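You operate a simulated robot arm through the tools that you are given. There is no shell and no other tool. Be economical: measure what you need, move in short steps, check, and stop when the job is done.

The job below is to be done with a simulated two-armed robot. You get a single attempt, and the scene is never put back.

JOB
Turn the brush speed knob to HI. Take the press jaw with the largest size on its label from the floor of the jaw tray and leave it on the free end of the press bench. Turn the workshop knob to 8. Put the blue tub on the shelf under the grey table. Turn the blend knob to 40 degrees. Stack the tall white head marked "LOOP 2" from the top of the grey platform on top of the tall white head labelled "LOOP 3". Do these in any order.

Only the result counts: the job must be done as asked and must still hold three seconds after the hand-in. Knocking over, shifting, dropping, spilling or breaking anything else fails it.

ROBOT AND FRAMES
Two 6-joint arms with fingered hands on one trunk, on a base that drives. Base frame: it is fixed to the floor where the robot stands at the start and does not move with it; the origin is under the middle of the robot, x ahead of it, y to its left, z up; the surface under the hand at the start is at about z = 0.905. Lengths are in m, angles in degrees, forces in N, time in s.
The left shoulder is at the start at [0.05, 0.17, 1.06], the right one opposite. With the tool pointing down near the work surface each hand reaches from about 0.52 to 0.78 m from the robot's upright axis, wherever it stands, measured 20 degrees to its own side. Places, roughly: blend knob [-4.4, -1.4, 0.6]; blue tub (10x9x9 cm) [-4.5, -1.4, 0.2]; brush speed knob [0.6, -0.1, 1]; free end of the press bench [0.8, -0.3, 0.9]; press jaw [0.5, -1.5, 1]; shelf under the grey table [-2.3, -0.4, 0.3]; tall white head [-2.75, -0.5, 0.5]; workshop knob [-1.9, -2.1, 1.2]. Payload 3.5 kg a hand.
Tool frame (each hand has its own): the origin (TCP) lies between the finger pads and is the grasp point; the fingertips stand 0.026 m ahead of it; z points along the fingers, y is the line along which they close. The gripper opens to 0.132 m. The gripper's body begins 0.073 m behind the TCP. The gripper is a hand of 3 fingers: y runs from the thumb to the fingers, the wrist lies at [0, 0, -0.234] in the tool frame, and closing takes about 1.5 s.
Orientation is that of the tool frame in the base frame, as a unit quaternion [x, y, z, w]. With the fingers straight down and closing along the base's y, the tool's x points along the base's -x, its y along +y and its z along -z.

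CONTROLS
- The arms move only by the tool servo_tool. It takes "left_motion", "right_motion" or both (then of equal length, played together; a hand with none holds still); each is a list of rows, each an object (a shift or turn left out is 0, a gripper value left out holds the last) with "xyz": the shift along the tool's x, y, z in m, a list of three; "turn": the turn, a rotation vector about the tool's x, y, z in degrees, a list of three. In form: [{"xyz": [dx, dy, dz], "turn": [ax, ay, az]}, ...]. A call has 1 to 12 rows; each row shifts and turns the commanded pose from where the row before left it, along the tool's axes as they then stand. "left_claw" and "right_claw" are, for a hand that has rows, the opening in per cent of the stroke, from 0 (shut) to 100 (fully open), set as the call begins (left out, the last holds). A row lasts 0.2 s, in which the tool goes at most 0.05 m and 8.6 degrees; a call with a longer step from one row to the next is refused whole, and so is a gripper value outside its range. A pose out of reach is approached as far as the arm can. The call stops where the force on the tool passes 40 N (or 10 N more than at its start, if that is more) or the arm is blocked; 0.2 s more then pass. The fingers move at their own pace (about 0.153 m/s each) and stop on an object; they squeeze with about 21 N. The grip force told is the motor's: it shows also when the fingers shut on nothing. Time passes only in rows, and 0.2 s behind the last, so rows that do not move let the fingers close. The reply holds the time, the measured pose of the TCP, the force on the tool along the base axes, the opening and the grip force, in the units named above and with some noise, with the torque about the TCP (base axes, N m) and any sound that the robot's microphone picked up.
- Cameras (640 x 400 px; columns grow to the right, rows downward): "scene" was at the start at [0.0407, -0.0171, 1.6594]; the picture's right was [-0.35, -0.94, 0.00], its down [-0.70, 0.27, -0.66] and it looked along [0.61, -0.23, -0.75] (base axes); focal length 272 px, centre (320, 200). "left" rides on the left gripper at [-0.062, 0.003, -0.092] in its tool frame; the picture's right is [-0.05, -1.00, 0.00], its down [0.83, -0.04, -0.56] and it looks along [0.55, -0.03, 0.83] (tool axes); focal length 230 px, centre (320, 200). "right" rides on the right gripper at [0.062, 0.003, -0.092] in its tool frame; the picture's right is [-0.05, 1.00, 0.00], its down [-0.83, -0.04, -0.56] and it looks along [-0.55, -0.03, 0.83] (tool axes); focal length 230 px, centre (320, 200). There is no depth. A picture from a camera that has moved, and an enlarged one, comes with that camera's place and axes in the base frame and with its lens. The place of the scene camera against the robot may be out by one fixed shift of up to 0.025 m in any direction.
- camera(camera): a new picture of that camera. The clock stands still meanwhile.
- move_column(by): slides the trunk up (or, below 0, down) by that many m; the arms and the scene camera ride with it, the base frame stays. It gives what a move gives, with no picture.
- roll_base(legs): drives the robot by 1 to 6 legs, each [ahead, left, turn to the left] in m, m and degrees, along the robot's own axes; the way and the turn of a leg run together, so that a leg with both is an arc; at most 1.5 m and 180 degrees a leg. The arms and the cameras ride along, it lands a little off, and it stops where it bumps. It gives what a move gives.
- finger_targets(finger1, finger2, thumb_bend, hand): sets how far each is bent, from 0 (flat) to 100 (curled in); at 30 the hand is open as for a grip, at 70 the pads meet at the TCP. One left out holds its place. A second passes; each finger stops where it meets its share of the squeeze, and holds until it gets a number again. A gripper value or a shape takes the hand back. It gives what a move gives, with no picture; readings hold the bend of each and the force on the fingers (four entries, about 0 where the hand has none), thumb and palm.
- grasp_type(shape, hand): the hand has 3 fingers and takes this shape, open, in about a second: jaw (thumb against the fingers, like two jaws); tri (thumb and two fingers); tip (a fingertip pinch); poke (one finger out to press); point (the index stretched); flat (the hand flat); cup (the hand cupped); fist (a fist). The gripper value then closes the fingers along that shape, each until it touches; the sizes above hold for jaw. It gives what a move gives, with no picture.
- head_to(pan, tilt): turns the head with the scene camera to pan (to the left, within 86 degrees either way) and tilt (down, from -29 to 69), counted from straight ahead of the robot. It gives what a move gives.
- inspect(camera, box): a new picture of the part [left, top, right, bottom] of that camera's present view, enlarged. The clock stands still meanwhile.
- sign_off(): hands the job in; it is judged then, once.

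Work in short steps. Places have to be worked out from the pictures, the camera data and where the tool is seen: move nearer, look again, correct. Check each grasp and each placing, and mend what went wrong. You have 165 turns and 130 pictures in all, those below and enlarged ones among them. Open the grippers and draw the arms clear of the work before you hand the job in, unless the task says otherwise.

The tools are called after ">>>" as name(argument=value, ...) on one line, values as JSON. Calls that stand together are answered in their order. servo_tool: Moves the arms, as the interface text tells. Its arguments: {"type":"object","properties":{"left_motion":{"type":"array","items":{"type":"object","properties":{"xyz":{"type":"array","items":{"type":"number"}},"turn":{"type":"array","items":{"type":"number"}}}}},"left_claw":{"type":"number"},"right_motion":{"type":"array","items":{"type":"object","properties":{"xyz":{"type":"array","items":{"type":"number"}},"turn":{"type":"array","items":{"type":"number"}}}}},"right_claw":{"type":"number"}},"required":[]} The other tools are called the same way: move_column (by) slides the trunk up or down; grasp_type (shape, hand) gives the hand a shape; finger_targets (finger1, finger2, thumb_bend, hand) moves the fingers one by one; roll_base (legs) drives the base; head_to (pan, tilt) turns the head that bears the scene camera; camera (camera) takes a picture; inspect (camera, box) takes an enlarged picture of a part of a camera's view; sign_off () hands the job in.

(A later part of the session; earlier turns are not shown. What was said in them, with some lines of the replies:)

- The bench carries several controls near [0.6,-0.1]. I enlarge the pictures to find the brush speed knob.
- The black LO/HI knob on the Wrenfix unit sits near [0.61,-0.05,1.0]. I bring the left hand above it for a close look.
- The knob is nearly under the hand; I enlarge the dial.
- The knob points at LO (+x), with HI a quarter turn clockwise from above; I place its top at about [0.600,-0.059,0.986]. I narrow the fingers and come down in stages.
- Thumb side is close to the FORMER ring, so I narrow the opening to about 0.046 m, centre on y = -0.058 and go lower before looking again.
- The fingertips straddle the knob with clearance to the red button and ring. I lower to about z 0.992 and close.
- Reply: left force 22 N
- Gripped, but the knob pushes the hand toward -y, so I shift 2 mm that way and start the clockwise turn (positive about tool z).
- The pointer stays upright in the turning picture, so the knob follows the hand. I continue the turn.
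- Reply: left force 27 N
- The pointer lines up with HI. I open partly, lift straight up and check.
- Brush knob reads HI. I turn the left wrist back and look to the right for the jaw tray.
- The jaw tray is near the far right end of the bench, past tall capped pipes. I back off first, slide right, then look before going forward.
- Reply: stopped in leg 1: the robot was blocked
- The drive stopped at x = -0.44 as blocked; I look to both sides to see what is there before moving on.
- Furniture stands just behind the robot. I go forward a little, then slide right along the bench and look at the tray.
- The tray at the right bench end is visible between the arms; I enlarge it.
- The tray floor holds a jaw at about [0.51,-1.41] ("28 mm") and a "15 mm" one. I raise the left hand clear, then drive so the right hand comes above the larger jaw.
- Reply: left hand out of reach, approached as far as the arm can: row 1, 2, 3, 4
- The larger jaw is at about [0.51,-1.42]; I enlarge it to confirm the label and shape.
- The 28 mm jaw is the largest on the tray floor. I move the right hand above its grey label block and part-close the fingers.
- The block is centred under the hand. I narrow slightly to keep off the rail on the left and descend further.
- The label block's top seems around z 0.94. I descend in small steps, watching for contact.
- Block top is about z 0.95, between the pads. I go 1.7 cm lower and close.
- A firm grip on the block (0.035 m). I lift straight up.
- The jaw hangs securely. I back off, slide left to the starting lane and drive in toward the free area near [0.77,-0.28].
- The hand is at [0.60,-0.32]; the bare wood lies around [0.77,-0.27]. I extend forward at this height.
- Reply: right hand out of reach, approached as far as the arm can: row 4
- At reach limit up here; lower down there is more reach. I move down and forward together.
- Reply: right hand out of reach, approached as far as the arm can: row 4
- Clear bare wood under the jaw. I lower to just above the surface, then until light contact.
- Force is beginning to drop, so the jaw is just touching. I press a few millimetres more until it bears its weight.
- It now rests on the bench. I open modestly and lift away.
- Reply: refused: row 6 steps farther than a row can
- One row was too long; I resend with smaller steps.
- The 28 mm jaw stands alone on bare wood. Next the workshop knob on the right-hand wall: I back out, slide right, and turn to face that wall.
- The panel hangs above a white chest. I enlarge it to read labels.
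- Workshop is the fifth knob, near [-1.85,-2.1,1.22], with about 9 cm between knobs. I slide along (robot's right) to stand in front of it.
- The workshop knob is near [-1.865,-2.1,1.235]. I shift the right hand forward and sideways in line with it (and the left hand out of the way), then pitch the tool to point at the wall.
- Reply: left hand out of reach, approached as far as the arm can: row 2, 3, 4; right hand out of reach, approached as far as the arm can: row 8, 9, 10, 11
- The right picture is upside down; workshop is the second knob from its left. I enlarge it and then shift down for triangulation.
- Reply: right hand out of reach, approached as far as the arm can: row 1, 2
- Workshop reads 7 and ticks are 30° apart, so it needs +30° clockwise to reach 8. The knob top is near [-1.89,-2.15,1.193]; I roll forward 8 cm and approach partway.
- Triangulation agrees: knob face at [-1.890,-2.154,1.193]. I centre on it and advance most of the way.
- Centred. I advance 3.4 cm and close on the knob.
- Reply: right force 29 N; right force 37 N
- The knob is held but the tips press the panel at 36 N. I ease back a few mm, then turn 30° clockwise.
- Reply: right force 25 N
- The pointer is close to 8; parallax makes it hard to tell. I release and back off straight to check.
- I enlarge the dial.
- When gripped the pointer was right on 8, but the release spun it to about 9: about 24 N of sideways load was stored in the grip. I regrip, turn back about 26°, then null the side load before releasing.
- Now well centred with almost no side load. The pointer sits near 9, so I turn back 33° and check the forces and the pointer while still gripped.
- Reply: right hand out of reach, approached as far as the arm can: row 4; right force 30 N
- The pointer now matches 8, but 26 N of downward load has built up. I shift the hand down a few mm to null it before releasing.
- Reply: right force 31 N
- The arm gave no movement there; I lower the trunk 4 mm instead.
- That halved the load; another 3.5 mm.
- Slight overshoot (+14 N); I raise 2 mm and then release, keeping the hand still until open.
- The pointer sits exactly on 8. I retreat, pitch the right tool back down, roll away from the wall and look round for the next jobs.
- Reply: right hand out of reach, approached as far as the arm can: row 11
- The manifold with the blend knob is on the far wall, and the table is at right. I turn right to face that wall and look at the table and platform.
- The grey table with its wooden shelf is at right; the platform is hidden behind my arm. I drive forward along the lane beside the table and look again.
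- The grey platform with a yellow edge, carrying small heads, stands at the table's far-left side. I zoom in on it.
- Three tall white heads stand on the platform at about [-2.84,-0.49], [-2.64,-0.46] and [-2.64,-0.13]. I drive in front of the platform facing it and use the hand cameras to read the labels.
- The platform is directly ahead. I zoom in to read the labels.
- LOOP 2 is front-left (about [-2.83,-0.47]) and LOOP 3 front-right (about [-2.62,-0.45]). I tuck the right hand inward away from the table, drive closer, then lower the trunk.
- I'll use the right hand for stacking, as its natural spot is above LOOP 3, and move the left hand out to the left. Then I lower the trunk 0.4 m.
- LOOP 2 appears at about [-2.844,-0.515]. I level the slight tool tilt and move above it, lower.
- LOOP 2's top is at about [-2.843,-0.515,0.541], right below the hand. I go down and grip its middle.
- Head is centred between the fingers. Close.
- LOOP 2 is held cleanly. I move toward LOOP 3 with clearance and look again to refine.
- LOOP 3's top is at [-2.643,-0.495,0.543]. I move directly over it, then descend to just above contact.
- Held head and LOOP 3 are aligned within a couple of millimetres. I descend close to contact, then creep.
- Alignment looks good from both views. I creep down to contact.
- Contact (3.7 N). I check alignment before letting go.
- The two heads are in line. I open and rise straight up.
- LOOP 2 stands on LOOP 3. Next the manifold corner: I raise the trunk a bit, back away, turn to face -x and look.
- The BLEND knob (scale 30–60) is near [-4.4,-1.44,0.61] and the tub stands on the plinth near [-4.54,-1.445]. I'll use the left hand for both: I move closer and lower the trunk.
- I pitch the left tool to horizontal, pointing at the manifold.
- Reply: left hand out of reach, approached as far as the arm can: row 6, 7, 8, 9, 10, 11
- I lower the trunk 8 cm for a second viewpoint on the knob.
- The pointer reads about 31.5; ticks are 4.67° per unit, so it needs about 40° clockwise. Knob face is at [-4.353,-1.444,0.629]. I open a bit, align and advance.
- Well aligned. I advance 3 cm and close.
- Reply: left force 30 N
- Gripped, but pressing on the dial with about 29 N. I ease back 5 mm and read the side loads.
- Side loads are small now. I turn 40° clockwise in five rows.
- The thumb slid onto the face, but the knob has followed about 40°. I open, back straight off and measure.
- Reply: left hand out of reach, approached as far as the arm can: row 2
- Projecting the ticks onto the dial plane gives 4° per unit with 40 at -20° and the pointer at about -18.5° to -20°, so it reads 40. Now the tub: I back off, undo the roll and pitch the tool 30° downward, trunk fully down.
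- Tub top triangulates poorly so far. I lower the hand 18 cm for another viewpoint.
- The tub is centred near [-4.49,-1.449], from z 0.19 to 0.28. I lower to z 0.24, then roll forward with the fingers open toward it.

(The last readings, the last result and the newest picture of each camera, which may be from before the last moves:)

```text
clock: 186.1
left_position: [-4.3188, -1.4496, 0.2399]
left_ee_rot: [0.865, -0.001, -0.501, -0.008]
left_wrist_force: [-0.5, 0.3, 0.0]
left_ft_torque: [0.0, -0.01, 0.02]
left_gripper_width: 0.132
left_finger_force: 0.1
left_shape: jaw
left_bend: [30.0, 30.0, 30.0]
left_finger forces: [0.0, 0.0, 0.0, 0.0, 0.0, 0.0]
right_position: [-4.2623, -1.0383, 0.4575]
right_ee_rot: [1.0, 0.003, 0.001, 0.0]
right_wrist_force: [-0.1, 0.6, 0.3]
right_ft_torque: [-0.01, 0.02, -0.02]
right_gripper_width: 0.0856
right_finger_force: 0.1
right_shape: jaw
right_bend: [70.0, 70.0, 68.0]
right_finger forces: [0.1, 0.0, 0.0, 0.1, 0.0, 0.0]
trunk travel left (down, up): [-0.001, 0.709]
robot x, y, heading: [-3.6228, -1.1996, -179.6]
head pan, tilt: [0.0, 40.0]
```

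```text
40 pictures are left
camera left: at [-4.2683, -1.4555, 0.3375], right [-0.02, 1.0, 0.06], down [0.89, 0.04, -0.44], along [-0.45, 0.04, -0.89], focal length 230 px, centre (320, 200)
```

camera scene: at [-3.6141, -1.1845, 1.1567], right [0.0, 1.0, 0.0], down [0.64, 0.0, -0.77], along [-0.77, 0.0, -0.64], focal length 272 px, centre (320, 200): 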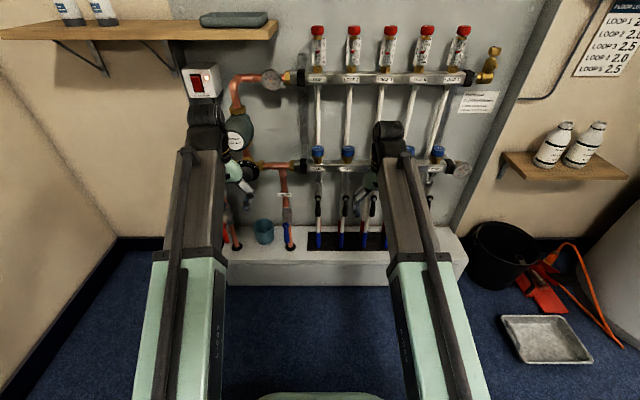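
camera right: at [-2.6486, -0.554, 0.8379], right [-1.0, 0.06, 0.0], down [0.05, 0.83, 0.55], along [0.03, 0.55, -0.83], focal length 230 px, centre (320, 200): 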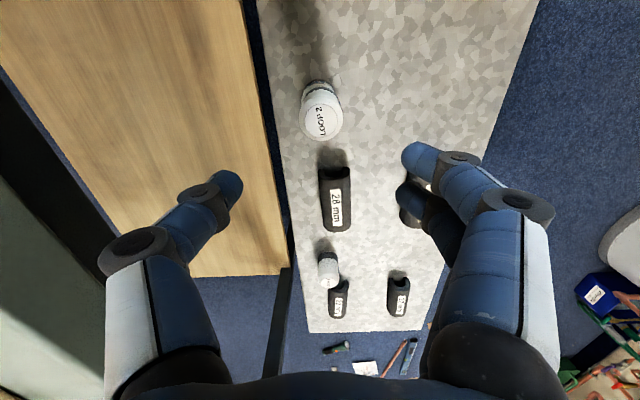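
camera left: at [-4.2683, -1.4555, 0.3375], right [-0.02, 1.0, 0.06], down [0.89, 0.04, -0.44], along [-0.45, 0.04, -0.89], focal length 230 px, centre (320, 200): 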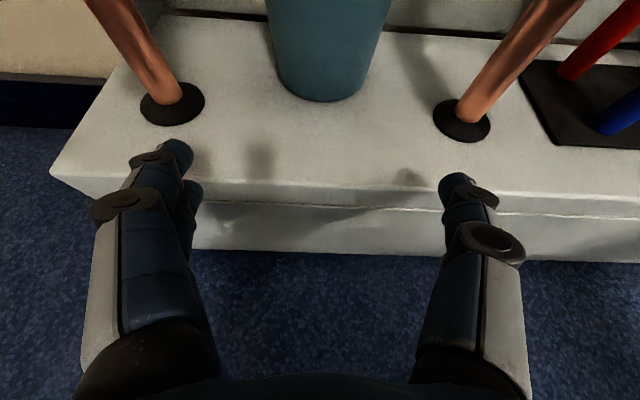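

Tub is centred between the fingers. I advance the arm horizontally in steps.

>>> servo_tool(left_motion=[{"xyz": [-0.02, -0.001, 0.0346]}, {"xyz": [-0.02, -0.001, 0.0346]}, {}])

>>> camera(camera="left")

```text
clock: 186.9
left_position: [-4.399, -1.4467, 0.242]
left_ee_rot: [0.865, 0.0, -0.501, -0.008]
left_wrist_force: [-0.1, 0.2, 0.2]
left_ft_torque: [0.0, 0.0, -0.03]
left_gripper_width: 0.1319
left_finger_force: 0.1
left_shape: jaw
left_bend: [30.0, 30.0, 30.0]
left_finger forces: [0.0, 0.1, 0.0, 0.0, 0.0, 0.0]
right_position: [-4.2633, -1.0388, 0.4569]
right_ee_rot: [1.0, 0.002, 0.001, 0.0]
right_wrist_force: [0.2, -0.3, 0.1]
right_ft_torque: [-0.02, 0.02, 0.0]
right_gripper_width: 0.0855
right_finger_force: 0.0
right_shape: jaw
right_bend: [70.0, 70.0, 68.0]
right_finger forces: [0.0, 0.1, 0.0, 0.0, 0.0, 0.0]
trunk travel left (down, up): [-0.001, 0.709]
robot x, y, heading: [-3.6211, -1.1938, -179.5]
head pan, tilt: [0.0, 40.0]
```

```text
39 pictures are left
camera left: at [-4.3494, -1.4526, 0.3382], right [-0.02, 1.0, 0.06], down [0.89, 0.04, -0.44], along [-0.45, 0.04, -0.89], focal length 230 px, centre (320, 200)
```

left: 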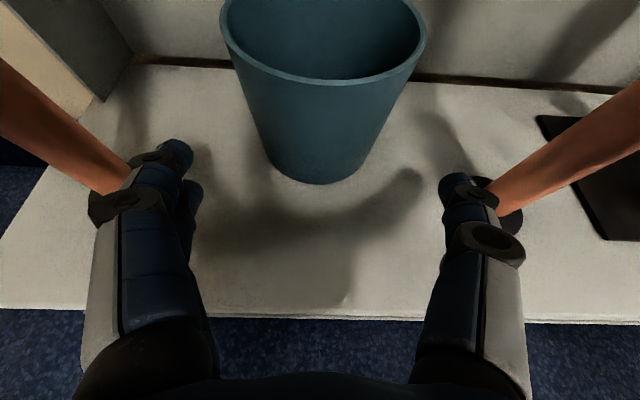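

The tub centre refines to x -4.47, y -1.448; clearances to the pipes are about 3 cm. I advance the last 7 cm and close.

>>> servo_tool(left_motion=[{"xyz": [-0.0178, 0.0015, 0.0307]}, {"xyz": [-0.0178, 0, 0.0307]}, {}])

>>> servo_tool(left_motion=[{}, {}, {}, {}, {}, {}], left_claw=0)

>>> camera(camera="left")

```text
clock: 187.7
left_position: [-4.4699, -1.4474, 0.2408]
left_ee_rot: [0.865, -0.001, -0.502, -0.008]
left_wrist_force: [0.4, 0.7, -0.7]
left_ft_torque: [0.01, 0.0, -0.02]
left_gripper_width: 0.132
left_finger_force: 0.0
left_shape: jaw
left_bend: [30.0, 30.0, 30.0]
left_finger forces: [0.0, 0.0, 0.1, 0.1, 0.0, 0.0]
right_position: [-4.2623, -1.0385, 0.4579]
right_ee_rot: [1.0, 0.002, 0.0, 0.001]
right_wrist_force: [1.0, -0.6, -1.0]
right_ft_torque: [0.02, -0.01, -0.02]
right_gripper_width: 0.0854
right_finger_force: 0.1
right_shape: jaw
right_bend: [70.0, 70.0, 68.0]
right_finger forces: [0.0, 0.0, 0.1, 0.0, 0.0, 0.0]
trunk travel left (down, up): [-0.001, 0.709]
robot x, y, heading: [-3.6243, -1.1915, -179.4]
head pan, tilt: [0.0, 40.0]
```

```text
clock: 189.1
left_position: [-4.4697, -1.4484, 0.2411]
left_ee_rot: [0.865, 0.0, -0.502, -0.008]
left_wrist_force: [0.5, 0.5, 1.0]
left_ft_torque: [-0.05, -0.03, 0.0]
left_gripper_width: 0.0702
left_finger_force: 21.2
left_shape: jaw
left_bend: [72.0, 72.0, 74.0]
left_finger forces: [10.8, 11.0, 0.0, 0.0, 22.6, 0.0]
right_position: [-4.2622, -1.0387, 0.4581]
right_ee_rot: [1.0, 0.002, 0.001, 0.0]
right_wrist_force: [-0.4, 0.5, -0.4]
right_ft_torque: [-0.01, -0.02, -0.03]
right_gripper_width: 0.0853
right_finger_force: 0.1
right_shape: jaw
right_bend: [70.0, 70.0, 68.0]
right_finger forces: [0.1, 0.1, 0.1, 0.1, 0.0, 0.1]
trunk travel left (down, up): [-0.001, 0.709]
robot x, y, heading: [-3.6205, -1.1992, -179.6]
head pan, tilt: [0.0, 40.0]
```

```text
38 pictures are left
camera left: at [-4.4196, -1.4536, 0.3385], right [-0.02, 1.0, 0.06], down [0.89, 0.04, -0.44], along [-0.45, 0.04, -0.89], focal length 230 px, centre (320, 200)
```

left: 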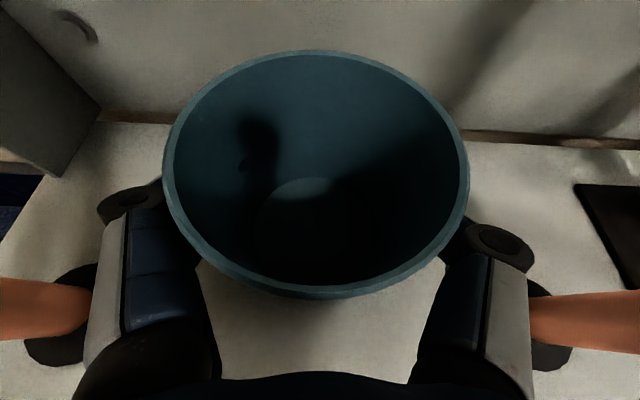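

The tub is gripped (0.07 m, firm). I lift 4 cm, check, and withdraw straight back.

>>> servo_tool(left_motion=[{"xyz": [-0.0173, 0, -0.01]}, {"xyz": [-0.0173, 0, -0.01]}, {}])

>>> camera(camera="left")

```text
clock: 189.9
left_position: [-4.4685, -1.449, 0.2822]
left_ee_rot: [0.865, 0.0, -0.501, -0.008]
left_wrist_force: [-0.3, -0.3, -0.8]
left_ft_torque: [0.01, 0.0, 0.01]
left_gripper_width: 0.0698
left_finger_force: 21.5
left_shape: jaw
left_bend: [72.0, 72.0, 74.0]
left_finger forces: [11.0, 10.9, 0.1, 0.0, 22.4, 0.0]
right_position: [-4.2627, -1.0384, 0.4582]
right_ee_rot: [1.0, 0.002, 0.0, 0.0]
right_wrist_force: [1.4, 0.1, 0.0]
right_ft_torque: [0.03, -0.02, 0.01]
right_gripper_width: 0.0855
right_finger_force: 0.0
right_shape: jaw
right_bend: [70.0, 70.0, 68.0]
right_finger forces: [0.0, 0.1, 0.1, 0.0, 0.1, 0.0]
trunk travel left (down, up): [-0.001, 0.709]
robot x, y, heading: [-3.6207, -1.1953, -179.5]
head pan, tilt: [0.0, 40.0]
```

```text
37 pictures are left
camera left: at [-4.4189, -1.4555, 0.3792], right [-0.02, 1.0, 0.06], down [0.89, 0.04, -0.44], along [-0.45, 0.04, -0.89], focal length 230 px, centre (320, 200)
```

left: 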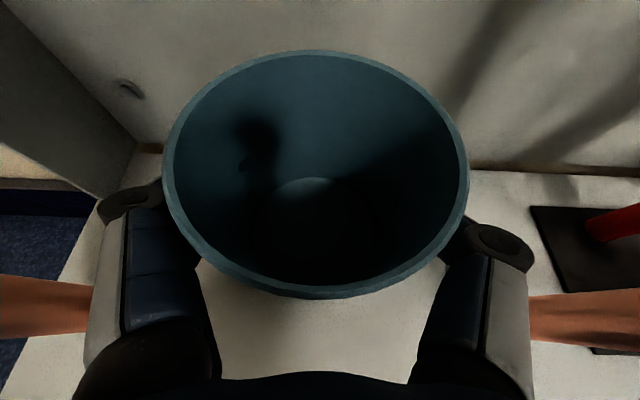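

The tub is up. To get under the table I plan to carry it high, approach the shelf diagonally (heading about 50°), then lower and slide in between the legs. First I withdraw, move the right arm aside and bring the tub close to the middle.

>>> roll_base(legs=[[-0.4, 0, 0]])

>>> servo_tool(right_motion=[{"xyz": [0.03, -0.035, 0]}, {"xyz": [0.03, -0.035, 0]}, {"xyz": [0.03, -0.035, 0]}, {"xyz": [0.03, -0.035, 0]}, {"xyz": [0.03, -0.035, 0]}, {"xyz": [0.03, -0.035, 0]}, {"xyz": [0.03, -0.035, 0]}, {"xyz": [0.03, -0.035, 0]}, {"xyz": [0.03, -0.035, 0]}, {"xyz": [0.03, -0.035, 0]}, {}])

>>> servo_tool(left_motion=[{"xyz": [0.01, -0.028, -0.0173]}, {"xyz": [0.01, -0.028, -0.0173]}, {"xyz": [0.01, -0.028, -0.0173]}, {"xyz": [0.01, -0.028, -0.0173]}, {"xyz": [0.01, -0.028, -0.0173]}, {"xyz": [0.01, -0.028, -0.0173]}, {"xyz": [0.01, -0.028, -0.0173]}, {"xyz": [0.01, -0.028, -0.0173]}, {"xyz": [0.005, -0.028, -0.0087]}, {}])

>>> move_column(by=0.62)

```text
clock: 192.3
left_position: [-4.0737, -1.4467, 0.2822]
left_ee_rot: [0.865, -0.001, -0.501, -0.008]
left_wrist_force: [0.6, -0.9, -1.1]
left_ft_torque: [-0.02, 0.05, 0.01]
left_gripper_width: 0.0698
left_finger_force: 21.0
left_shape: jaw
left_bend: [72.0, 72.0, 74.0]
left_finger forces: [10.9, 10.9, 0.1, 0.0, 22.3, 0.0]
right_position: [-3.8692, -1.036, 0.4574]
right_ee_rot: [1.0, 0.002, 0.001, 0.0]
right_wrist_force: [0.4, -1.2, -0.4]
right_ft_torque: [-0.04, -0.01, 0.0]
right_gripper_width: 0.0855
right_finger_force: 0.1
right_shape: jaw
right_bend: [70.0, 70.0, 68.0]
right_finger forces: [0.0, 0.0, 0.1, 0.0, 0.0, 0.0]
trunk travel left (down, up): [-0.001, 0.709]
robot x, y, heading: [-3.2293, -1.192, -179.4]
head pan, tilt: [0.0, 40.0]
```

```text
clock: 194.8
left_position: [-4.0744, -1.4487, 0.2826]
left_ee_rot: [0.865, 0.0, -0.501, -0.007]
left_wrist_force: [0.3, 0.0, -0.3]
left_ft_torque: [0.0, 0.02, 0.02]
left_gripper_width: 0.0699
left_finger_force: 20.5
left_shape: jaw
left_bend: [72.0, 72.0, 74.0]
left_finger forces: [11.0, 10.9, 0.0, 0.1, 22.4, 0.0]
right_position: [-3.5709, -0.6855, 0.4592]
right_ee_rot: [1.0, 0.002, 0.001, -0.001]
right_wrist_force: [-0.1, 0.7, 0.6]
right_ft_torque: [0.0, 0.03, 0.0]
right_gripper_width: 0.0858
right_finger_force: 0.0
right_shape: jaw
right_bend: [70.0, 70.0, 68.0]
right_finger forces: [0.1, 0.0, 0.0, 0.0, 0.1, 0.1]
trunk travel left (down, up): [-0.001, 0.709]
robot x, y, heading: [-3.2251, -1.1922, -179.9]
head pan, tilt: [0.0, 40.0]
```

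```text
clock: 196.9
left_position: [-3.9032, -1.1965, 0.2858]
left_ee_rot: [0.865, 0.0, -0.501, -0.007]
left_wrist_force: [-0.1, 1.3, -1.3]
left_ft_torque: [0.01, 0.03, 0.02]
left_gripper_width: 0.0699
left_finger_force: 20.5
left_shape: jaw
left_bend: [72.0, 72.0, 74.0]
left_finger forces: [11.1, 10.8, 0.0, 0.0, 22.4, 0.1]
right_position: [-3.5713, -0.6857, 0.4593]
right_ee_rot: [1.0, 0.001, 0.001, -0.001]
right_wrist_force: [0.5, -0.7, 0.1]
right_ft_torque: [0.01, 0.01, -0.02]
right_gripper_width: 0.0856
right_finger_force: 0.0
right_shape: jaw
right_bend: [70.0, 70.0, 68.0]
right_finger forces: [0.0, 0.0, 0.0, 0.1, 0.0, 0.0]
trunk travel left (down, up): [-0.001, 0.709]
robot x, y, heading: [-3.2284, -1.1906, -179.7]
head pan, tilt: [0.0, 40.0]
```

```text
refused: 0.62 is not a number from -0.4 to 0.4
```

The column moves at most 0.4 at a time. I also try drawing the tub 6 cm closer.

>>> servo_tool(left_motion=[{"xyz": [0.01, 0, -0.0173]}, {"xyz": [0.01, 0, -0.0173]}, {"xyz": [0.01, 0, -0.0173]}, {}])

>>> move_column(by=0.4)

>>> move_column(by=0.22)

>>> roll_base(legs=[[-0.42, 0.22, 0]])

>>> head_to(pan=80, tilt=55)

>>> camera(camera="scene")

```text
clock: 197.9
left_position: [-3.8511, -1.1925, 0.2815]
left_ee_rot: [0.864, 0.0, -0.503, -0.007]
left_wrist_force: [-0.7, 0.1, -0.4]
left_ft_torque: [0.03, 0.02, 0.02]
left_gripper_width: 0.0696
left_finger_force: 20.9
left_shape: jaw
left_bend: [72.0, 72.0, 74.0]
left_finger forces: [11.1, 10.9, 0.0, 0.0, 22.4, 0.1]
left hand out of reach, approached as far as the arm can: row 3
right_position: [-3.5709, -0.6856, 0.4608]
right_ee_rot: [1.0, 0.002, 0.001, 0.0]
right_wrist_force: [-0.3, -0.4, -0.8]
right_ft_torque: [-0.02, -0.02, -0.03]
right_gripper_width: 0.0854
right_finger_force: 0.0
right_shape: jaw
right_bend: [70.0, 70.0, 68.0]
right_finger forces: [0.1, 0.1, 0.0, 0.0, 0.0, 0.0]
trunk travel left (down, up): [-0.001, 0.709]
robot x, y, heading: [-3.2288, -1.1944, -179.7]
head pan, tilt: [0.0, 40.0]
```

```text
clock: 201.8
left_position: [-3.8514, -1.1928, 0.682]
left_ee_rot: [0.865, -0.001, -0.502, -0.008]
left_wrist_force: [0.2, 0.6, -0.8]
left_ft_torque: [0.0, 0.05, -0.01]
left_gripper_width: 0.0697
left_finger_force: 21.0
left_shape: jaw
left_bend: [72.0, 72.0, 74.0]
left_finger forces: [11.1, 10.7, 0.0, 0.0, 22.4, 0.0]
right_position: [-3.571, -0.6859, 0.8589]
right_ee_rot: [1.0, 0.002, 0.0, 0.0]
right_wrist_force: [0.1, -0.4, -0.5]
right_ft_torque: [0.03, -0.02, 0.0]
right_gripper_width: 0.0853
right_finger_force: 0.1
right_shape: jaw
right_bend: [70.0, 70.0, 68.0]
right_finger forces: [0.0, 0.1, 0.0, 0.0, 0.0, 0.0]
trunk travel left (down, up): [-0.401, 0.309]
robot x, y, heading: [-3.2267, -1.1901, -179.1]
head pan, tilt: [0.0, 40.0]
```

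```text
clock: 204.1
left_position: [-3.8512, -1.1929, 0.9027]
left_ee_rot: [0.865, -0.001, -0.501, -0.008]
left_wrist_force: [0.3, 0.4, -0.9]
left_ft_torque: [-0.02, 0.0, 0.02]
left_gripper_width: 0.0697
left_finger_force: 21.3
left_shape: jaw
left_bend: [72.0, 72.0, 74.0]
left_finger forces: [11.1, 10.8, 0.0, 0.0, 22.4, 0.1]
right_position: [-3.5717, -0.6861, 1.0778]
right_ee_rot: [1.0, 0.002, 0.0, -0.001]
right_wrist_force: [0.1, -0.6, 0.8]
right_ft_torque: [-0.02, 0.01, -0.02]
right_gripper_width: 0.0857
right_finger_force: 0.1
right_shape: jaw
right_bend: [70.0, 70.0, 68.0]
right_finger forces: [0.1, 0.0, 0.1, 0.0, 0.0, 0.0]
trunk travel left (down, up): [-0.62, 0.089]
robot x, y, heading: [-3.2281, -1.1902, -179.5]
head pan, tilt: [0.0, 40.0]
```

```text
clock: 206.9
left_position: [-3.4262, -1.4068, 0.9028]
left_ee_rot: [0.865, 0.001, -0.501, -0.007]
left_wrist_force: [-0.5, -0.2, -0.1]
left_ft_torque: [0.02, -0.02, -0.01]
left_gripper_width: 0.0696
left_finger_force: 20.7
left_shape: jaw
left_bend: [72.0, 72.0, 74.0]
left_finger forces: [11.1, 10.9, 0.0, 0.1, 22.3, 0.0]
right_position: [-3.146, -0.8996, 1.0802]
right_ee_rot: [1.0, 0.002, 0.0, -0.001]
right_wrist_force: [0.5, 0.1, 0.1]
right_ft_torque: [0.01, 0.04, -0.02]
right_gripper_width: 0.0853
right_finger_force: 0.1
right_shape: jaw
right_bend: [70.0, 70.0, 68.0]
right_finger forces: [0.0, 0.0, 0.0, 0.0, 0.0, 0.1]
trunk travel left (down, up): [-0.62, 0.089]
robot x, y, heading: [-2.8021, -1.4053, -179.8]
head pan, tilt: [0.0, 40.0]
```

```text
clock: 208.5
left_position: [-3.4263, -1.4078, 0.9017]
left_ee_rot: [0.865, 0.001, -0.502, -0.007]
left_wrist_force: [0.0, 0.2, -1.6]
left_ft_torque: [-0.02, 0.03, 0.0]
left_gripper_width: 0.0697
left_finger_force: 21.1
left_shape: jaw
left_bend: [72.0, 72.0, 74.0]
left_finger forces: [11.0, 10.8, 0.0, 0.0, 22.4, 0.0]
right_position: [-3.1466, -0.9, 1.0792]
right_ee_rot: [1.0, 0.003, 0.001, 0.0]
right_wrist_force: [-0.5, 0.6, 0.1]
right_ft_torque: [-0.01, -0.01, -0.03]
right_gripper_width: 0.0856
right_finger_force: 0.1
right_shape: jaw
right_bend: [70.0, 70.0, 68.0]
right_finger forces: [0.1, 0.0, 0.0, 0.0, 0.0, 0.1]
trunk travel left (down, up): [-0.62, 0.089]
robot x, y, heading: [-2.799, -1.4093, -179.4]
head pan, tilt: [80.0, 55.0]
```

```text
36 pictures are left
camera scene: at [-2.7676, -1.4665, 1.5969], right [-0.99, 0.17, 0.0], down [0.14, 0.81, -0.57], along [-0.09, -0.57, -0.82], focal length 272 px, centre (320, 200)
```

scene: 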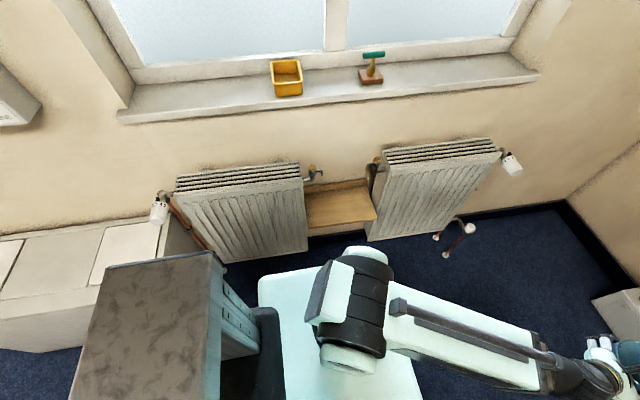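

There is enough room behind (radiators and chest are beyond y -1.98). I turn right 130° to face the table diagonally and check where the tub is over the floor.

>>> roll_base(legs=[[0, 0, -130], [-0.02, -0.06, 0]])

>>> head_to(pan=15, tilt=55)

>>> camera(camera="scene")

>>> camera(camera="left")

```text
clock: 214.8
left_position: [-2.3741, -0.9794, 0.902]
left_ee_rot: [-0.369, 0.782, 0.208, 0.456]
left_wrist_force: [-0.6, 0.1, -1.4]
left_ft_torque: [0.0, 0.03, 0.01]
left_gripper_width: 0.0696
left_finger_force: 21.0
left_shape: jaw
left_bend: [72.0, 72.0, 74.0]
left_finger forces: [11.1, 10.7, 0.1, 0.0, 22.2, 0.0]
right_position: [-2.16, -1.5183, 1.0787]
right_ee_rot: [-0.429, 0.903, 0.0, 0.0]
right_wrist_force: [-0.2, -0.2, -0.2]
right_ft_torque: [0.02, 0.02, -0.02]
right_gripper_width: 0.0854
right_finger_force: 0.1
right_shape: jaw
right_bend: [70.0, 70.0, 68.0]
right_finger forces: [0.0, 0.0, 0.0, 0.0, 0.1, 0.0]
trunk travel left (down, up): [-0.62, 0.089]
robot x, y, heading: [-2.7709, -1.4579, 50.9]
head pan, tilt: [80.0, 55.0]
```

```text
clock: 216.2
left_position: [-2.375, -0.9785, 0.9012]
left_ee_rot: [-0.369, 0.782, 0.208, 0.457]
left_wrist_force: [0.0, 0.5, -1.1]
left_ft_torque: [0.01, 0.03, 0.03]
left_gripper_width: 0.0697
left_finger_force: 20.9
left_shape: jaw
left_bend: [72.0, 72.0, 74.0]
left_finger forces: [11.0, 10.6, 0.0, 0.0, 22.2, 0.0]
right_position: [-2.1609, -1.5177, 1.0799]
right_ee_rot: [-0.429, 0.903, -0.001, -0.001]
right_wrist_force: [0.3, 0.6, 0.0]
right_ft_torque: [0.02, -0.01, -0.03]
right_gripper_width: 0.0855
right_finger_force: 0.0
right_shape: jaw
right_bend: [70.0, 70.0, 68.0]
right_finger forces: [0.0, 0.1, 0.0, 0.0, 0.0, 0.0]
trunk travel left (down, up): [-0.62, 0.089]
robot x, y, heading: [-2.771, -1.4558, 51.1]
head pan, tilt: [15.0, 55.0]
```

```text
35 pictures are left
camera scene: at [-2.7577, -1.4149, 1.5969], right [0.91, -0.41, 0.0], down [-0.33, -0.75, -0.57], along [0.23, 0.52, -0.82], focal length 272 px, centre (320, 200)
```

scene: 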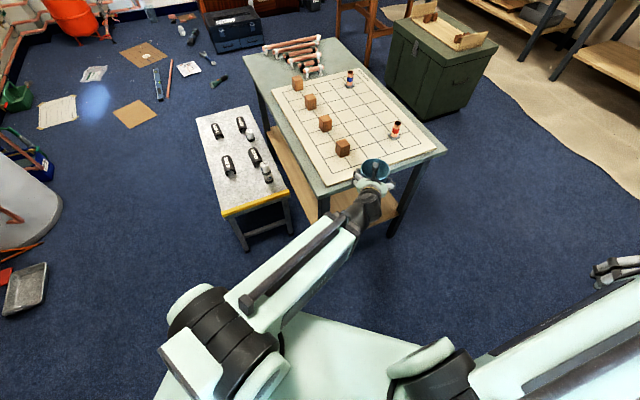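

```text
34 pictures are left
camera left: at [-2.4089, -1.0146, 0.9986], right [0.78, -0.62, 0.06], down [-0.54, -0.72, -0.44], along [0.32, 0.32, -0.89], focal length 230 px, centre (320, 200)
```

left: 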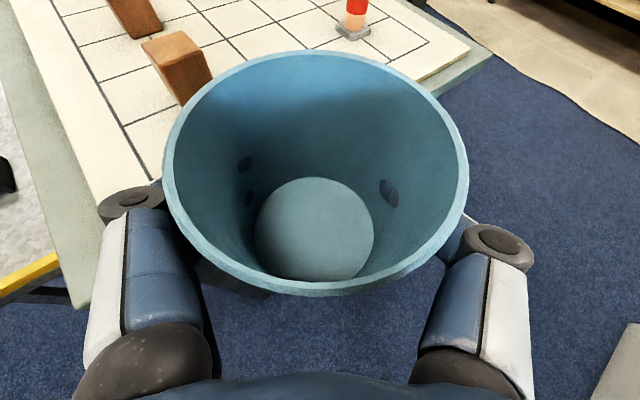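

The geometry is clear now: table front at y ≈ -0.86, tub just in front of it. I zoom in on the shelf and legs.

>>> inspect(camera="scene", box=[290, 150, 450, 250])

```text
4.00 times, centred on (370, 200) of scene
camera zoom: at [-2.7577, -1.4149, 1.5969], right [0.91, -0.41, 0.0], down [-0.33, -0.75, -0.57], along [0.23, 0.52, -0.82], focal length 1087 px, centre (120, 200)
```

zoom: 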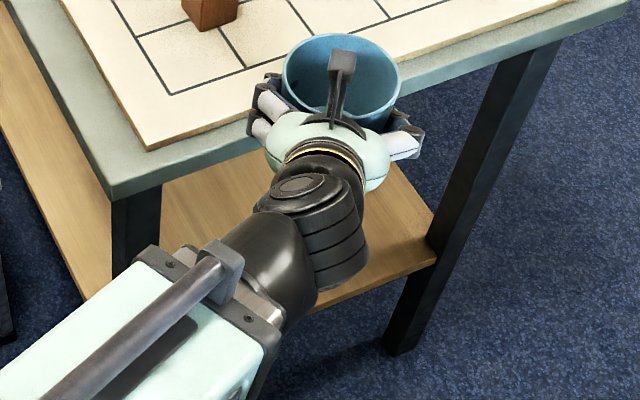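

Opening between the front legs is x -2.45 to -2.03; shelf top at z ≈ 0.30, front at y ≈ -0.86. I lower the trunk so the tub is at shelf-entry height in front of the table.

>>> move_column(by=-0.4)

>>> move_column(by=-0.08)

>>> camera(camera="left")

```text
clock: 220.0
left_position: [-2.3739, -0.9786, 0.5022]
left_ee_rot: [-0.369, 0.782, 0.207, 0.457]
left_wrist_force: [0.6, 0.3, -1.1]
left_ft_torque: [0.01, 0.01, -0.02]
left_gripper_width: 0.0695
left_finger_force: 21.1
left_shape: jaw
left_bend: [72.0, 72.0, 74.0]
left_finger forces: [11.0, 10.7, 0.1, 0.0, 22.2, 0.0]
right_position: [-2.1617, -1.5167, 0.6804]
right_ee_rot: [-0.429, 0.903, 0.0, -0.001]
right_wrist_force: [0.0, 0.0, -0.6]
right_ft_torque: [0.0, 0.05, 0.01]
right_gripper_width: 0.0855
right_finger_force: 0.0
right_shape: jaw
right_bend: [70.0, 70.0, 68.0]
right_finger forces: [0.0, 0.1, 0.0, 0.0, 0.0, 0.0]
trunk travel left (down, up): [-0.221, 0.489]
robot x, y, heading: [-2.7705, -1.4611, 50.9]
head pan, tilt: [15.0, 55.0]
```

```text
clock: 221.2
left_position: [-2.3729, -0.9786, 0.4214]
left_ee_rot: [-0.369, 0.783, 0.207, 0.457]
left_wrist_force: [0.5, 0.5, -0.7]
left_ft_torque: [-0.01, -0.01, -0.02]
left_gripper_width: 0.0694
left_finger_force: 21.2
left_shape: jaw
left_bend: [72.0, 72.0, 74.0]
left_finger forces: [11.0, 10.7, 0.0, 0.1, 22.2, 0.0]
right_position: [-2.1603, -1.5183, 0.6001]
right_ee_rot: [-0.43, 0.903, 0.0, 0.0]
right_wrist_force: [-0.2, 0.5, -0.4]
right_ft_torque: [-0.01, 0.01, 0.0]
right_gripper_width: 0.0856
right_finger_force: 0.0
right_shape: jaw
right_bend: [70.0, 70.0, 68.0]
right_finger forces: [0.0, 0.0, 0.1, 0.1, 0.1, 0.1]
trunk travel left (down, up): [-0.14, 0.569]
robot x, y, heading: [-2.7714, -1.4602, 51.0]
head pan, tilt: [15.0, 55.0]
```

```text
32 pictures are left
camera left: at [-2.4089, -1.0146, 0.5187], right [0.78, -0.62, 0.06], down [-0.54, -0.72, -0.44], along [0.32, 0.32, -0.89], focal length 230 px, centre (320, 200)
```

left: 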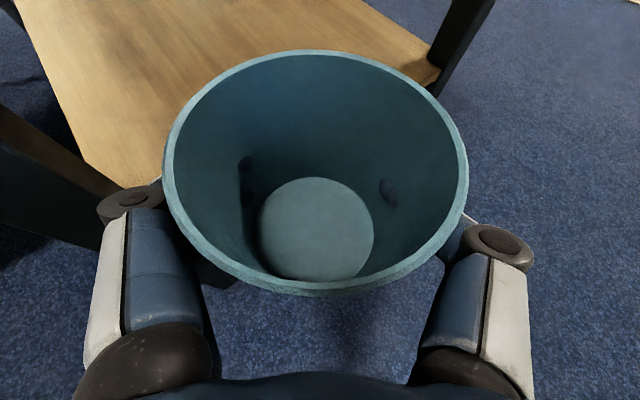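

The path between the legs is clear. I extend forward along the heading, checking midway.

>>> servo_tool(left_motion=[{"xyz": [-0.02, 0, 0.0346]}, {"xyz": [-0.02, 0, 0.0346]}, {"xyz": [-0.02, 0, 0.0346]}, {}])

>>> camera(camera="left")

>>> camera(camera="scene")

```text
clock: 222.2
left_position: [-2.297, -0.8857, 0.4231]
left_ee_rot: [-0.369, 0.782, 0.208, 0.457]
left_wrist_force: [0.4, 1.0, -1.3]
left_ft_torque: [-0.03, -0.01, 0.0]
left_gripper_width: 0.0693
left_finger_force: 20.5
left_shape: jaw
left_bend: [72.0, 72.0, 74.0]
left_finger forces: [11.0, 10.6, 0.0, 0.0, 22.2, 0.0]
right_position: [-2.1609, -1.5181, 0.5996]
right_ee_rot: [-0.429, 0.903, -0.001, -0.001]
right_wrist_force: [0.3, -0.1, 0.6]
right_ft_torque: [-0.02, 0.01, 0.02]
right_gripper_width: 0.0855
right_finger_force: 0.1
right_shape: jaw
right_bend: [70.0, 70.0, 68.0]
right_finger forces: [0.1, 0.0, 0.0, 0.0, 0.1, 0.0]
trunk travel left (down, up): [-0.14, 0.569]
robot x, y, heading: [-2.7725, -1.4613, 51.0]
head pan, tilt: [15.0, 55.0]
```

```text
31 pictures are left
camera left: at [-2.3319, -0.9216, 0.5197], right [0.78, -0.62, 0.06], down [-0.54, -0.72, -0.44], along [0.32, 0.32, -0.89], focal length 230 px, centre (320, 200)
```

left: 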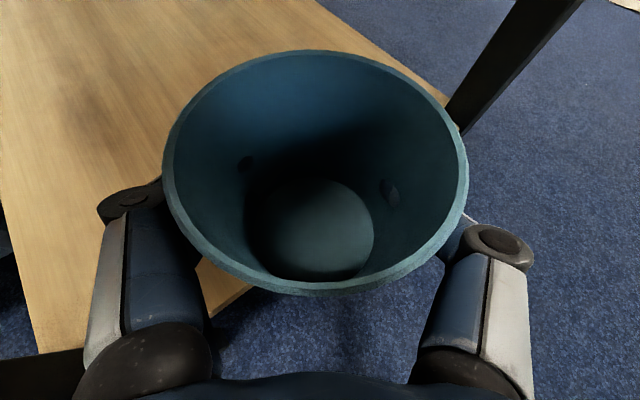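

```text
30 pictures are left
camera scene: at [-2.7576, -1.415, 1.1169], right [0.91, -0.41, 0.0], down [-0.33, -0.75, -0.57], along [0.23, 0.52, -0.82], focal length 272 px, centre (320, 200)
```

scene: 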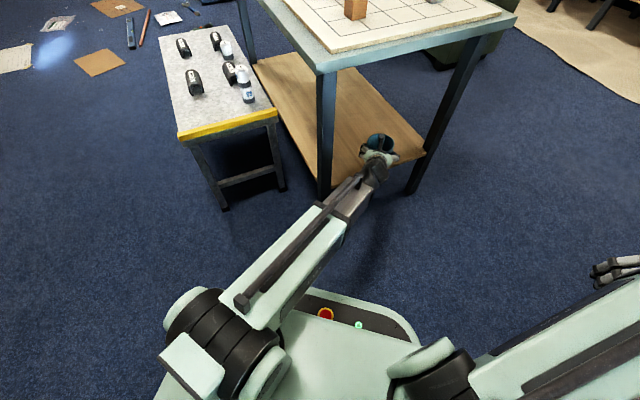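

Clearances to both legs look fine (about 0.2 m left). I continue 8 cm with the arm and then 8 cm with the base.

>>> servo_tool(left_motion=[{"xyz": [-0.02, 0, 0.0346]}, {"xyz": [-0.02, 0, 0.0346]}, {}])

>>> roll_base(legs=[[0.08, 0.03, 0]])

>>> camera(camera="left")

```text
clock: 223.0
left_position: [-2.245, -0.8236, 0.426]
left_ee_rot: [-0.369, 0.782, 0.208, 0.457]
left_wrist_force: [0.1, 0.6, -1.4]
left_ft_torque: [0.01, 0.0, 0.01]
left_gripper_width: 0.0693
left_finger_force: 21.4
left_shape: jaw
left_bend: [72.0, 72.0, 74.0]
left_finger forces: [10.8, 10.7, 0.1, 0.0, 22.2, 0.1]
right_position: [-2.1607, -1.5188, 0.5997]
right_ee_rot: [-0.429, 0.903, 0.0, -0.001]
right_wrist_force: [1.2, 0.5, -0.5]
right_ft_torque: [-0.02, -0.02, -0.01]
right_gripper_width: 0.0855
right_finger_force: 0.0
right_shape: jaw
right_bend: [70.0, 70.0, 68.0]
right_finger forces: [0.1, 0.1, 0.0, 0.0, 0.0, 0.0]
trunk travel left (down, up): [-0.14, 0.569]
robot x, y, heading: [-2.7673, -1.461, 51.2]
head pan, tilt: [15.0, 55.0]
```

```text
clock: 224.1
left_position: [-2.2191, -0.743, 0.4236]
left_ee_rot: [-0.37, 0.782, 0.208, 0.456]
left_wrist_force: [0.4, -0.9, -0.9]
left_ft_torque: [-0.02, -0.03, 0.0]
left_gripper_width: 0.0696
left_finger_force: 21.3
left_shape: jaw
left_bend: [72.0, 72.0, 74.0]
left_finger forces: [10.9, 10.7, 0.0, 0.1, 22.3, 0.1]
right_position: [-2.1335, -1.4367, 0.5985]
right_ee_rot: [-0.43, 0.903, 0.0, -0.001]
right_wrist_force: [0.0, 0.3, 0.2]
right_ft_torque: [0.01, 0.0, -0.01]
right_gripper_width: 0.0856
right_finger_force: 0.1
right_shape: jaw
right_bend: [70.0, 70.0, 68.0]
right_finger forces: [0.0, 0.0, 0.0, 0.0, 0.1, 0.0]
trunk travel left (down, up): [-0.14, 0.569]
robot x, y, heading: [-2.742, -1.3773, 50.7]
head pan, tilt: [15.0, 55.0]
```

```text
29 pictures are left
camera left: at [-2.2539, -0.7783, 0.5217], right [0.78, -0.62, 0.06], down [-0.54, -0.72, -0.44], along [0.32, 0.32, -0.89], focal length 230 px, centre (320, 200)
```

left: 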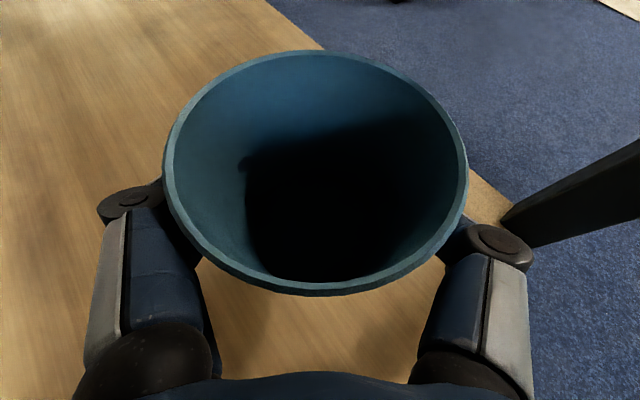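

The tub is over the shelf with good margins. I lower with the trunk, then creep until contact.

>>> move_column(by=-0.05)

>>> move_column(by=-0.015)

>>> camera(camera="left")

```text
clock: 225.0
left_position: [-2.2201, -0.7419, 0.3748]
left_ee_rot: [-0.37, 0.782, 0.208, 0.457]
left_wrist_force: [0.9, 0.2, -0.7]
left_ft_torque: [0.0, 0.01, 0.0]
left_gripper_width: 0.07
left_finger_force: 20.4
left_shape: jaw
left_bend: [72.0, 72.0, 74.0]
left_finger forces: [10.9, 10.7, 0.0, 0.1, 22.2, 0.0]
right_position: [-2.1323, -1.437, 0.5502]
right_ee_rot: [-0.43, 0.903, 0.0, 0.0]
right_wrist_force: [-0.3, 0.0, 1.0]
right_ft_torque: [0.02, 0.0, -0.03]
right_gripper_width: 0.0857
right_finger_force: 0.2
right_shape: jaw
right_bend: [70.0, 70.0, 68.0]
right_finger forces: [0.1, 0.1, 0.1, 0.0, 0.0, 0.1]
trunk travel left (down, up): [-0.091, 0.619]
robot x, y, heading: [-2.7391, -1.3806, 50.9]
head pan, tilt: [15.0, 55.0]
```

```text
clock: 225.6
left_position: [-2.2186, -0.7436, 0.3601]
left_ee_rot: [-0.371, 0.782, 0.208, 0.456]
left_wrist_force: [-1.6, 0.4, -0.3]
left_ft_torque: [0.0, -0.02, 0.0]
left_gripper_width: 0.0695
left_finger_force: 20.8
left_shape: jaw
left_bend: [72.0, 72.0, 74.0]
left_finger forces: [10.8, 10.7, 0.0, 0.0, 22.2, 0.0]
right_position: [-2.1331, -1.4359, 0.5338]
right_ee_rot: [-0.43, 0.903, -0.001, -0.001]
right_wrist_force: [0.8, 0.6, 0.9]
right_ft_torque: [0.02, -0.02, 0.01]
right_gripper_width: 0.0854
right_finger_force: 0.1
right_shape: jaw
right_bend: [70.0, 70.0, 68.0]
right_finger forces: [0.1, 0.1, 0.0, 0.0, 0.1, 0.1]
trunk travel left (down, up): [-0.076, 0.634]
robot x, y, heading: [-2.7443, -1.3792, 51.1]
head pan, tilt: [15.0, 55.0]
```

```text
28 pictures are left
camera left: at [-2.2539, -0.7783, 0.4567], right [0.78, -0.62, 0.06], down [-0.54, -0.72, -0.44], along [0.32, 0.32, -0.89], focal length 230 px, centre (320, 200)
```

left: 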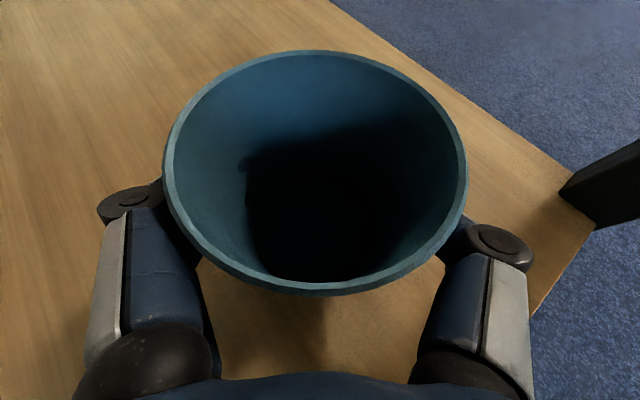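

Still no contact. I creep down with the arm in small guarded steps.

>>> servo_tool(left_motion=[{"xyz": [0.0043, 0, 0.0025]}, {"xyz": [0.0043, 0, 0.0025]}, {}])

>>> servo_tool(left_motion=[{"xyz": [0.0035, 0, 0.002]}, {"xyz": [0.0035, 0, 0.002]}, {}])

```text
clock: 226.4
left_position: [-2.2189, -0.741, 0.3489]
left_ee_rot: [-0.37, 0.782, 0.208, 0.457]
left_wrist_force: [-0.6, -0.4, -0.4]
left_ft_torque: [-0.01, 0.03, -0.03]
left_gripper_width: 0.0694
left_finger_force: 21.4
left_shape: jaw
left_bend: [72.0, 72.0, 74.0]
left_finger forces: [10.9, 10.7, 0.1, 0.1, 22.2, 0.0]
right_position: [-2.1332, -1.4352, 0.5349]
right_ee_rot: [-0.429, 0.903, 0.0, -0.001]
right_wrist_force: [-0.1, 0.3, 0.0]
right_ft_torque: [0.0, 0.0, -0.01]
right_gripper_width: 0.0854
right_finger_force: 0.1
right_shape: jaw
right_bend: [70.0, 70.0, 68.0]
right_finger forces: [0.0, 0.0, 0.0, 0.0, 0.0, 0.0]
trunk travel left (down, up): [-0.076, 0.634]
robot x, y, heading: [-2.7416, -1.3822, 51.0]
head pan, tilt: [15.0, 55.0]
```

```text
clock: 227.2
left_position: [-2.218, -0.7421, 0.3419]
left_ee_rot: [-0.37, 0.782, 0.208, 0.457]
left_wrist_force: [-0.5, -0.7, 2.4]
left_ft_torque: [0.1, 0.05, -0.03]
left_gripper_width: 0.0694
left_finger_force: 20.8
left_shape: jaw
left_bend: [72.0, 72.0, 74.0]
left_finger forces: [10.7, 10.7, 0.1, 0.0, 22.3, 0.0]
right_position: [-2.1328, -1.435, 0.5344]
right_ee_rot: [-0.429, 0.903, -0.001, 0.0]
right_wrist_force: [0.5, -0.1, -0.1]
right_ft_torque: [0.02, 0.01, -0.01]
right_gripper_width: 0.0856
right_finger_force: 0.0
right_shape: jaw
right_bend: [70.0, 70.0, 68.0]
right_finger forces: [0.1, 0.0, 0.1, 0.1, 0.0, 0.0]
trunk travel left (down, up): [-0.076, 0.634]
robot x, y, heading: [-2.7424, -1.381, 51.2]
head pan, tilt: [15.0, 55.0]
```

Contact (about 3 N). I press 2 mm more, open, and check.

>>> servo_tool(left_motion=[{"xyz": [0.0017, 0, 0.001]}, {}])

>>> servo_tool(left_motion=[{}, {}, {}, {}, {}], left_claw=100)

>>> camera(camera="left")

```text
clock: 227.8
left_position: [-2.2184, -0.7418, 0.3418]
left_ee_rot: [-0.369, 0.782, 0.207, 0.457]
left_wrist_force: [0.7, -1.8, 10.6]
left_ft_torque: [0.32, 0.18, -0.01]
left_gripper_width: 0.0697
left_finger_force: 21.0
left_shape: jaw
left_bend: [72.0, 72.0, 74.0]
left_finger forces: [10.4, 10.9, 0.1, 0.1, 23.5, 0.1]
right_position: [-2.1339, -1.4354, 0.5356]
right_ee_rot: [-0.43, 0.903, 0.001, 0.0]
right_wrist_force: [-0.3, 0.2, -0.5]
right_ft_torque: [-0.01, 0.0, -0.02]
right_gripper_width: 0.0851
right_finger_force: 0.1
right_shape: jaw
right_bend: [70.0, 70.0, 68.0]
right_finger forces: [0.0, 0.0, 0.1, 0.1, 0.0, 0.0]
trunk travel left (down, up): [-0.076, 0.634]
robot x, y, heading: [-2.7398, -1.3816, 51.0]
head pan, tilt: [15.0, 55.0]
```

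```text
clock: 229.0
left_position: [-2.2192, -0.7424, 0.3389]
left_ee_rot: [-0.37, 0.782, 0.207, 0.456]
left_wrist_force: [-0.5, -0.3, 0.1]
left_ft_torque: [0.0, -0.03, 0.0]
left_gripper_width: 0.1318
left_finger_force: 0.1
left_shape: jaw
left_bend: [30.0, 30.0, 30.0]
left_finger forces: [0.1, 0.0, 0.0, 0.0, 0.0, 0.1]
right_position: [-2.1336, -1.4362, 0.5358]
right_ee_rot: [-0.43, 0.903, 0.0, -0.001]
right_wrist_force: [0.0, -0.1, -0.3]
right_ft_torque: [-0.02, 0.01, -0.01]
right_gripper_width: 0.0853
right_finger_force: 0.1
right_shape: jaw
right_bend: [70.0, 70.0, 68.0]
right_finger forces: [0.1, 0.1, 0.1, 0.0, 0.0, 0.0]
trunk travel left (down, up): [-0.076, 0.634]
robot x, y, heading: [-2.7408, -1.3775, 51.0]
head pan, tilt: [15.0, 55.0]
```

```text
27 pictures are left
camera left: at [-2.2535, -0.7776, 0.4358], right [0.78, -0.62, 0.06], down [-0.54, -0.72, -0.44], along [0.32, 0.32, -0.89], focal length 230 px, centre (320, 200)
```

left: 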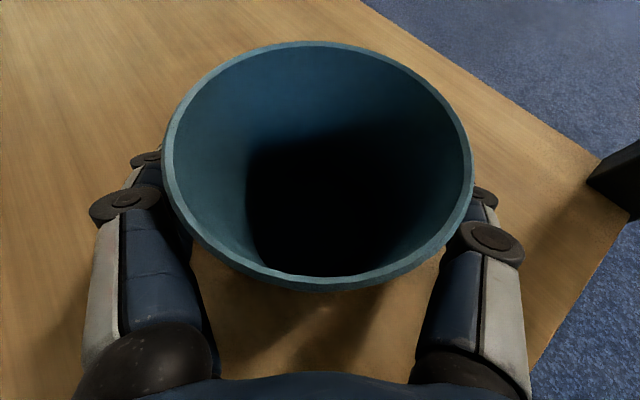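

The tub stands on the shelf. I withdraw straight back along the approach.

>>> servo_tool(left_motion=[{"xyz": [0.015, 0, -0.026]}, {"xyz": [0.02, 0, -0.0346]}, {"xyz": [0.02, 0, -0.0346]}, {"xyz": [0.02, 0, -0.0346]}, {}])

>>> roll_base(legs=[[-0.1, 0, 0]])

>>> camera(camera="left")

>>> camera(camera="scene")

```text
clock: 230.2
left_position: [-2.3172, -0.8582, 0.3382]
left_ee_rot: [-0.369, 0.782, 0.207, 0.457]
left_wrist_force: [-0.9, -0.2, -0.2]
left_ft_torque: [-0.02, 0.0, 0.02]
left_gripper_width: 0.1319
left_finger_force: 0.0
left_shape: jaw
left_bend: [30.0, 30.0, 30.0]
left_finger forces: [0.1, 0.0, 0.1, 0.1, 0.1, 0.1]
right_position: [-2.1339, -1.4362, 0.5334]
right_ee_rot: [-0.431, 0.902, 0.0, -0.001]
right_wrist_force: [-0.1, -0.3, -0.1]
right_ft_torque: [-0.01, 0.0, -0.01]
right_gripper_width: 0.0856
right_finger_force: 0.2
right_shape: jaw
right_bend: [70.0, 70.0, 68.0]
right_finger forces: [0.0, 0.1, 0.0, 0.1, 0.0, 0.0]
trunk travel left (down, up): [-0.076, 0.634]
robot x, y, heading: [-2.7432, -1.3784, 50.9]
head pan, tilt: [15.0, 55.0]
```

```text
clock: 231.3
left_position: [-2.3811, -0.9349, 0.3397]
left_ee_rot: [-0.371, 0.782, 0.208, 0.456]
left_wrist_force: [-0.4, 0.0, -0.2]
left_ft_torque: [0.0, -0.01, -0.02]
left_gripper_width: 0.132
left_finger_force: 0.2
left_shape: jaw
left_bend: [30.0, 30.0, 30.0]
left_finger forces: [0.1, 0.0, 0.0, 0.1, 0.0, 0.1]
right_position: [-2.1975, -1.5134, 0.5343]
right_ee_rot: [-0.431, 0.902, -0.001, -0.001]
right_wrist_force: [0.0, 0.4, -0.2]
right_ft_torque: [-0.01, 0.03, -0.01]
right_gripper_width: 0.0854
right_finger_force: 0.0
right_shape: jaw
right_bend: [70.0, 70.0, 68.0]
right_finger forces: [0.0, 0.1, 0.0, 0.1, 0.0, 0.0]
trunk travel left (down, up): [-0.076, 0.634]
robot x, y, heading: [-2.8054, -1.458, 51.3]
head pan, tilt: [15.0, 55.0]
```

```text
26 pictures are left
camera left: at [-2.4157, -0.9712, 0.4357], right [0.78, -0.62, 0.06], down [-0.53, -0.72, -0.44], along [0.32, 0.32, -0.89], focal length 230 px, centre (320, 200)
```

left: 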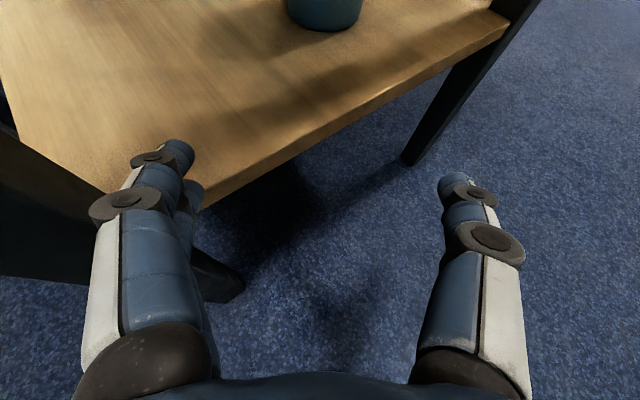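

```text
25 pictures are left
camera scene: at [-2.7935, -1.412, 1.0519], right [0.91, -0.4, 0.0], down [-0.33, -0.75, -0.57], along [0.23, 0.52, -0.82], focal length 272 px, centre (320, 200)
```

scene: 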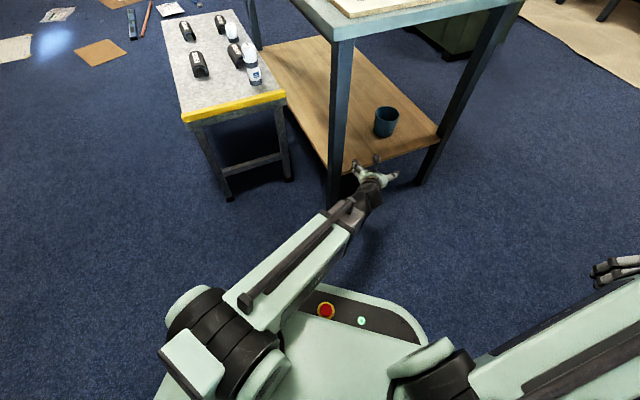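

The tub stands upright on the shelf and the stacked heads are intact. I back off a little more so the hand is clear, then do a last check of the stack.

>>> roll_base(legs=[[-0.08, 0, 0]])

>>> inspect(camera="scene", box=[150, 0, 470, 200])

```text
clock: 232.4
left_position: [-2.4324, -0.9983, 0.3384]
left_ee_rot: [-0.37, 0.782, 0.208, 0.456]
left_wrist_force: [-1.1, 0.2, 0.0]
left_ft_torque: [0.01, -0.01, -0.03]
left_gripper_width: 0.1319
left_finger_force: 0.1
left_shape: jaw
left_bend: [30.0, 30.0, 30.0]
left_finger forces: [0.0, 0.0, 0.1, 0.0, 0.1, 0.0]
right_position: [-2.2473, -1.5756, 0.5347]
right_ee_rot: [-0.431, 0.902, -0.001, -0.001]
right_wrist_force: [0.5, 0.3, 0.0]
right_ft_torque: [0.01, 0.02, -0.01]
right_gripper_width: 0.0854
right_finger_force: 0.1
right_shape: jaw
right_bend: [70.0, 70.0, 68.0]
right_finger forces: [0.1, 0.0, 0.1, 0.0, 0.1, 0.1]
trunk travel left (down, up): [-0.076, 0.634]
robot x, y, heading: [-2.8575, -1.5193, 51.2]
head pan, tilt: [15.0, 55.0]
```

```text
2.00 times, centred on (310, 100) of scene
camera zoom: at [-2.8444, -1.4753, 1.0519], right [0.91, -0.4, 0.0], down [-0.33, -0.75, -0.57], along [0.23, 0.52, -0.82], focal length 543 px, centre (340, 400)
```

zoom: 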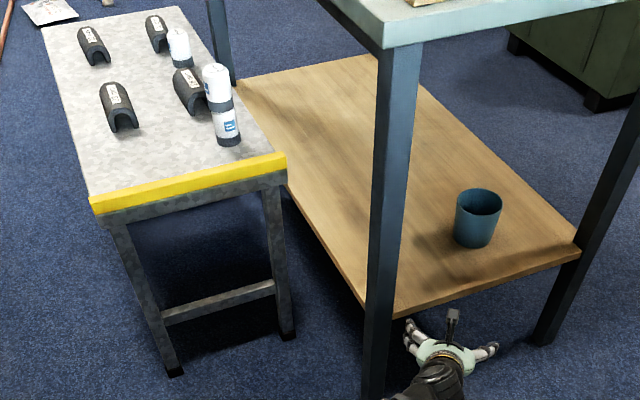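

Everything is in place: the tub is on the shelf, LOOP 2 is on LOOP 3, the grippers are open and the arms are clear. I hand the job in.

>>> sign_off()

```text
The job is handed in.
```

I did all six parts and handed the job in. I checked each one by camera, but I don't have the judge's result.

- **Brush speed knob:** it points at HI.
- **Press jaw:** the 28 mm jaw, the largest on the tray floor, stands on bare wood at the free end of the press bench, at about [0.77, -0.27].
- **Workshop knob:** it reads 8. The first release spun it to about 9, so I gripped it again and turned it back.
- **Blend knob:** it reads about 40, roughly 0.4 degrees high by my estimate.
- **Blue tub:** it stands upright on the shelf under the grey table.
- **Heads:** LOOP 2 stands on LOOP 3 on the grey platform.

**Possible contact:** early on, the base was blocked while reversing at x = -0.44, probably by the green cabinet behind the start position. I saw no sign of anything moved, but I could not check directly behind the robot.
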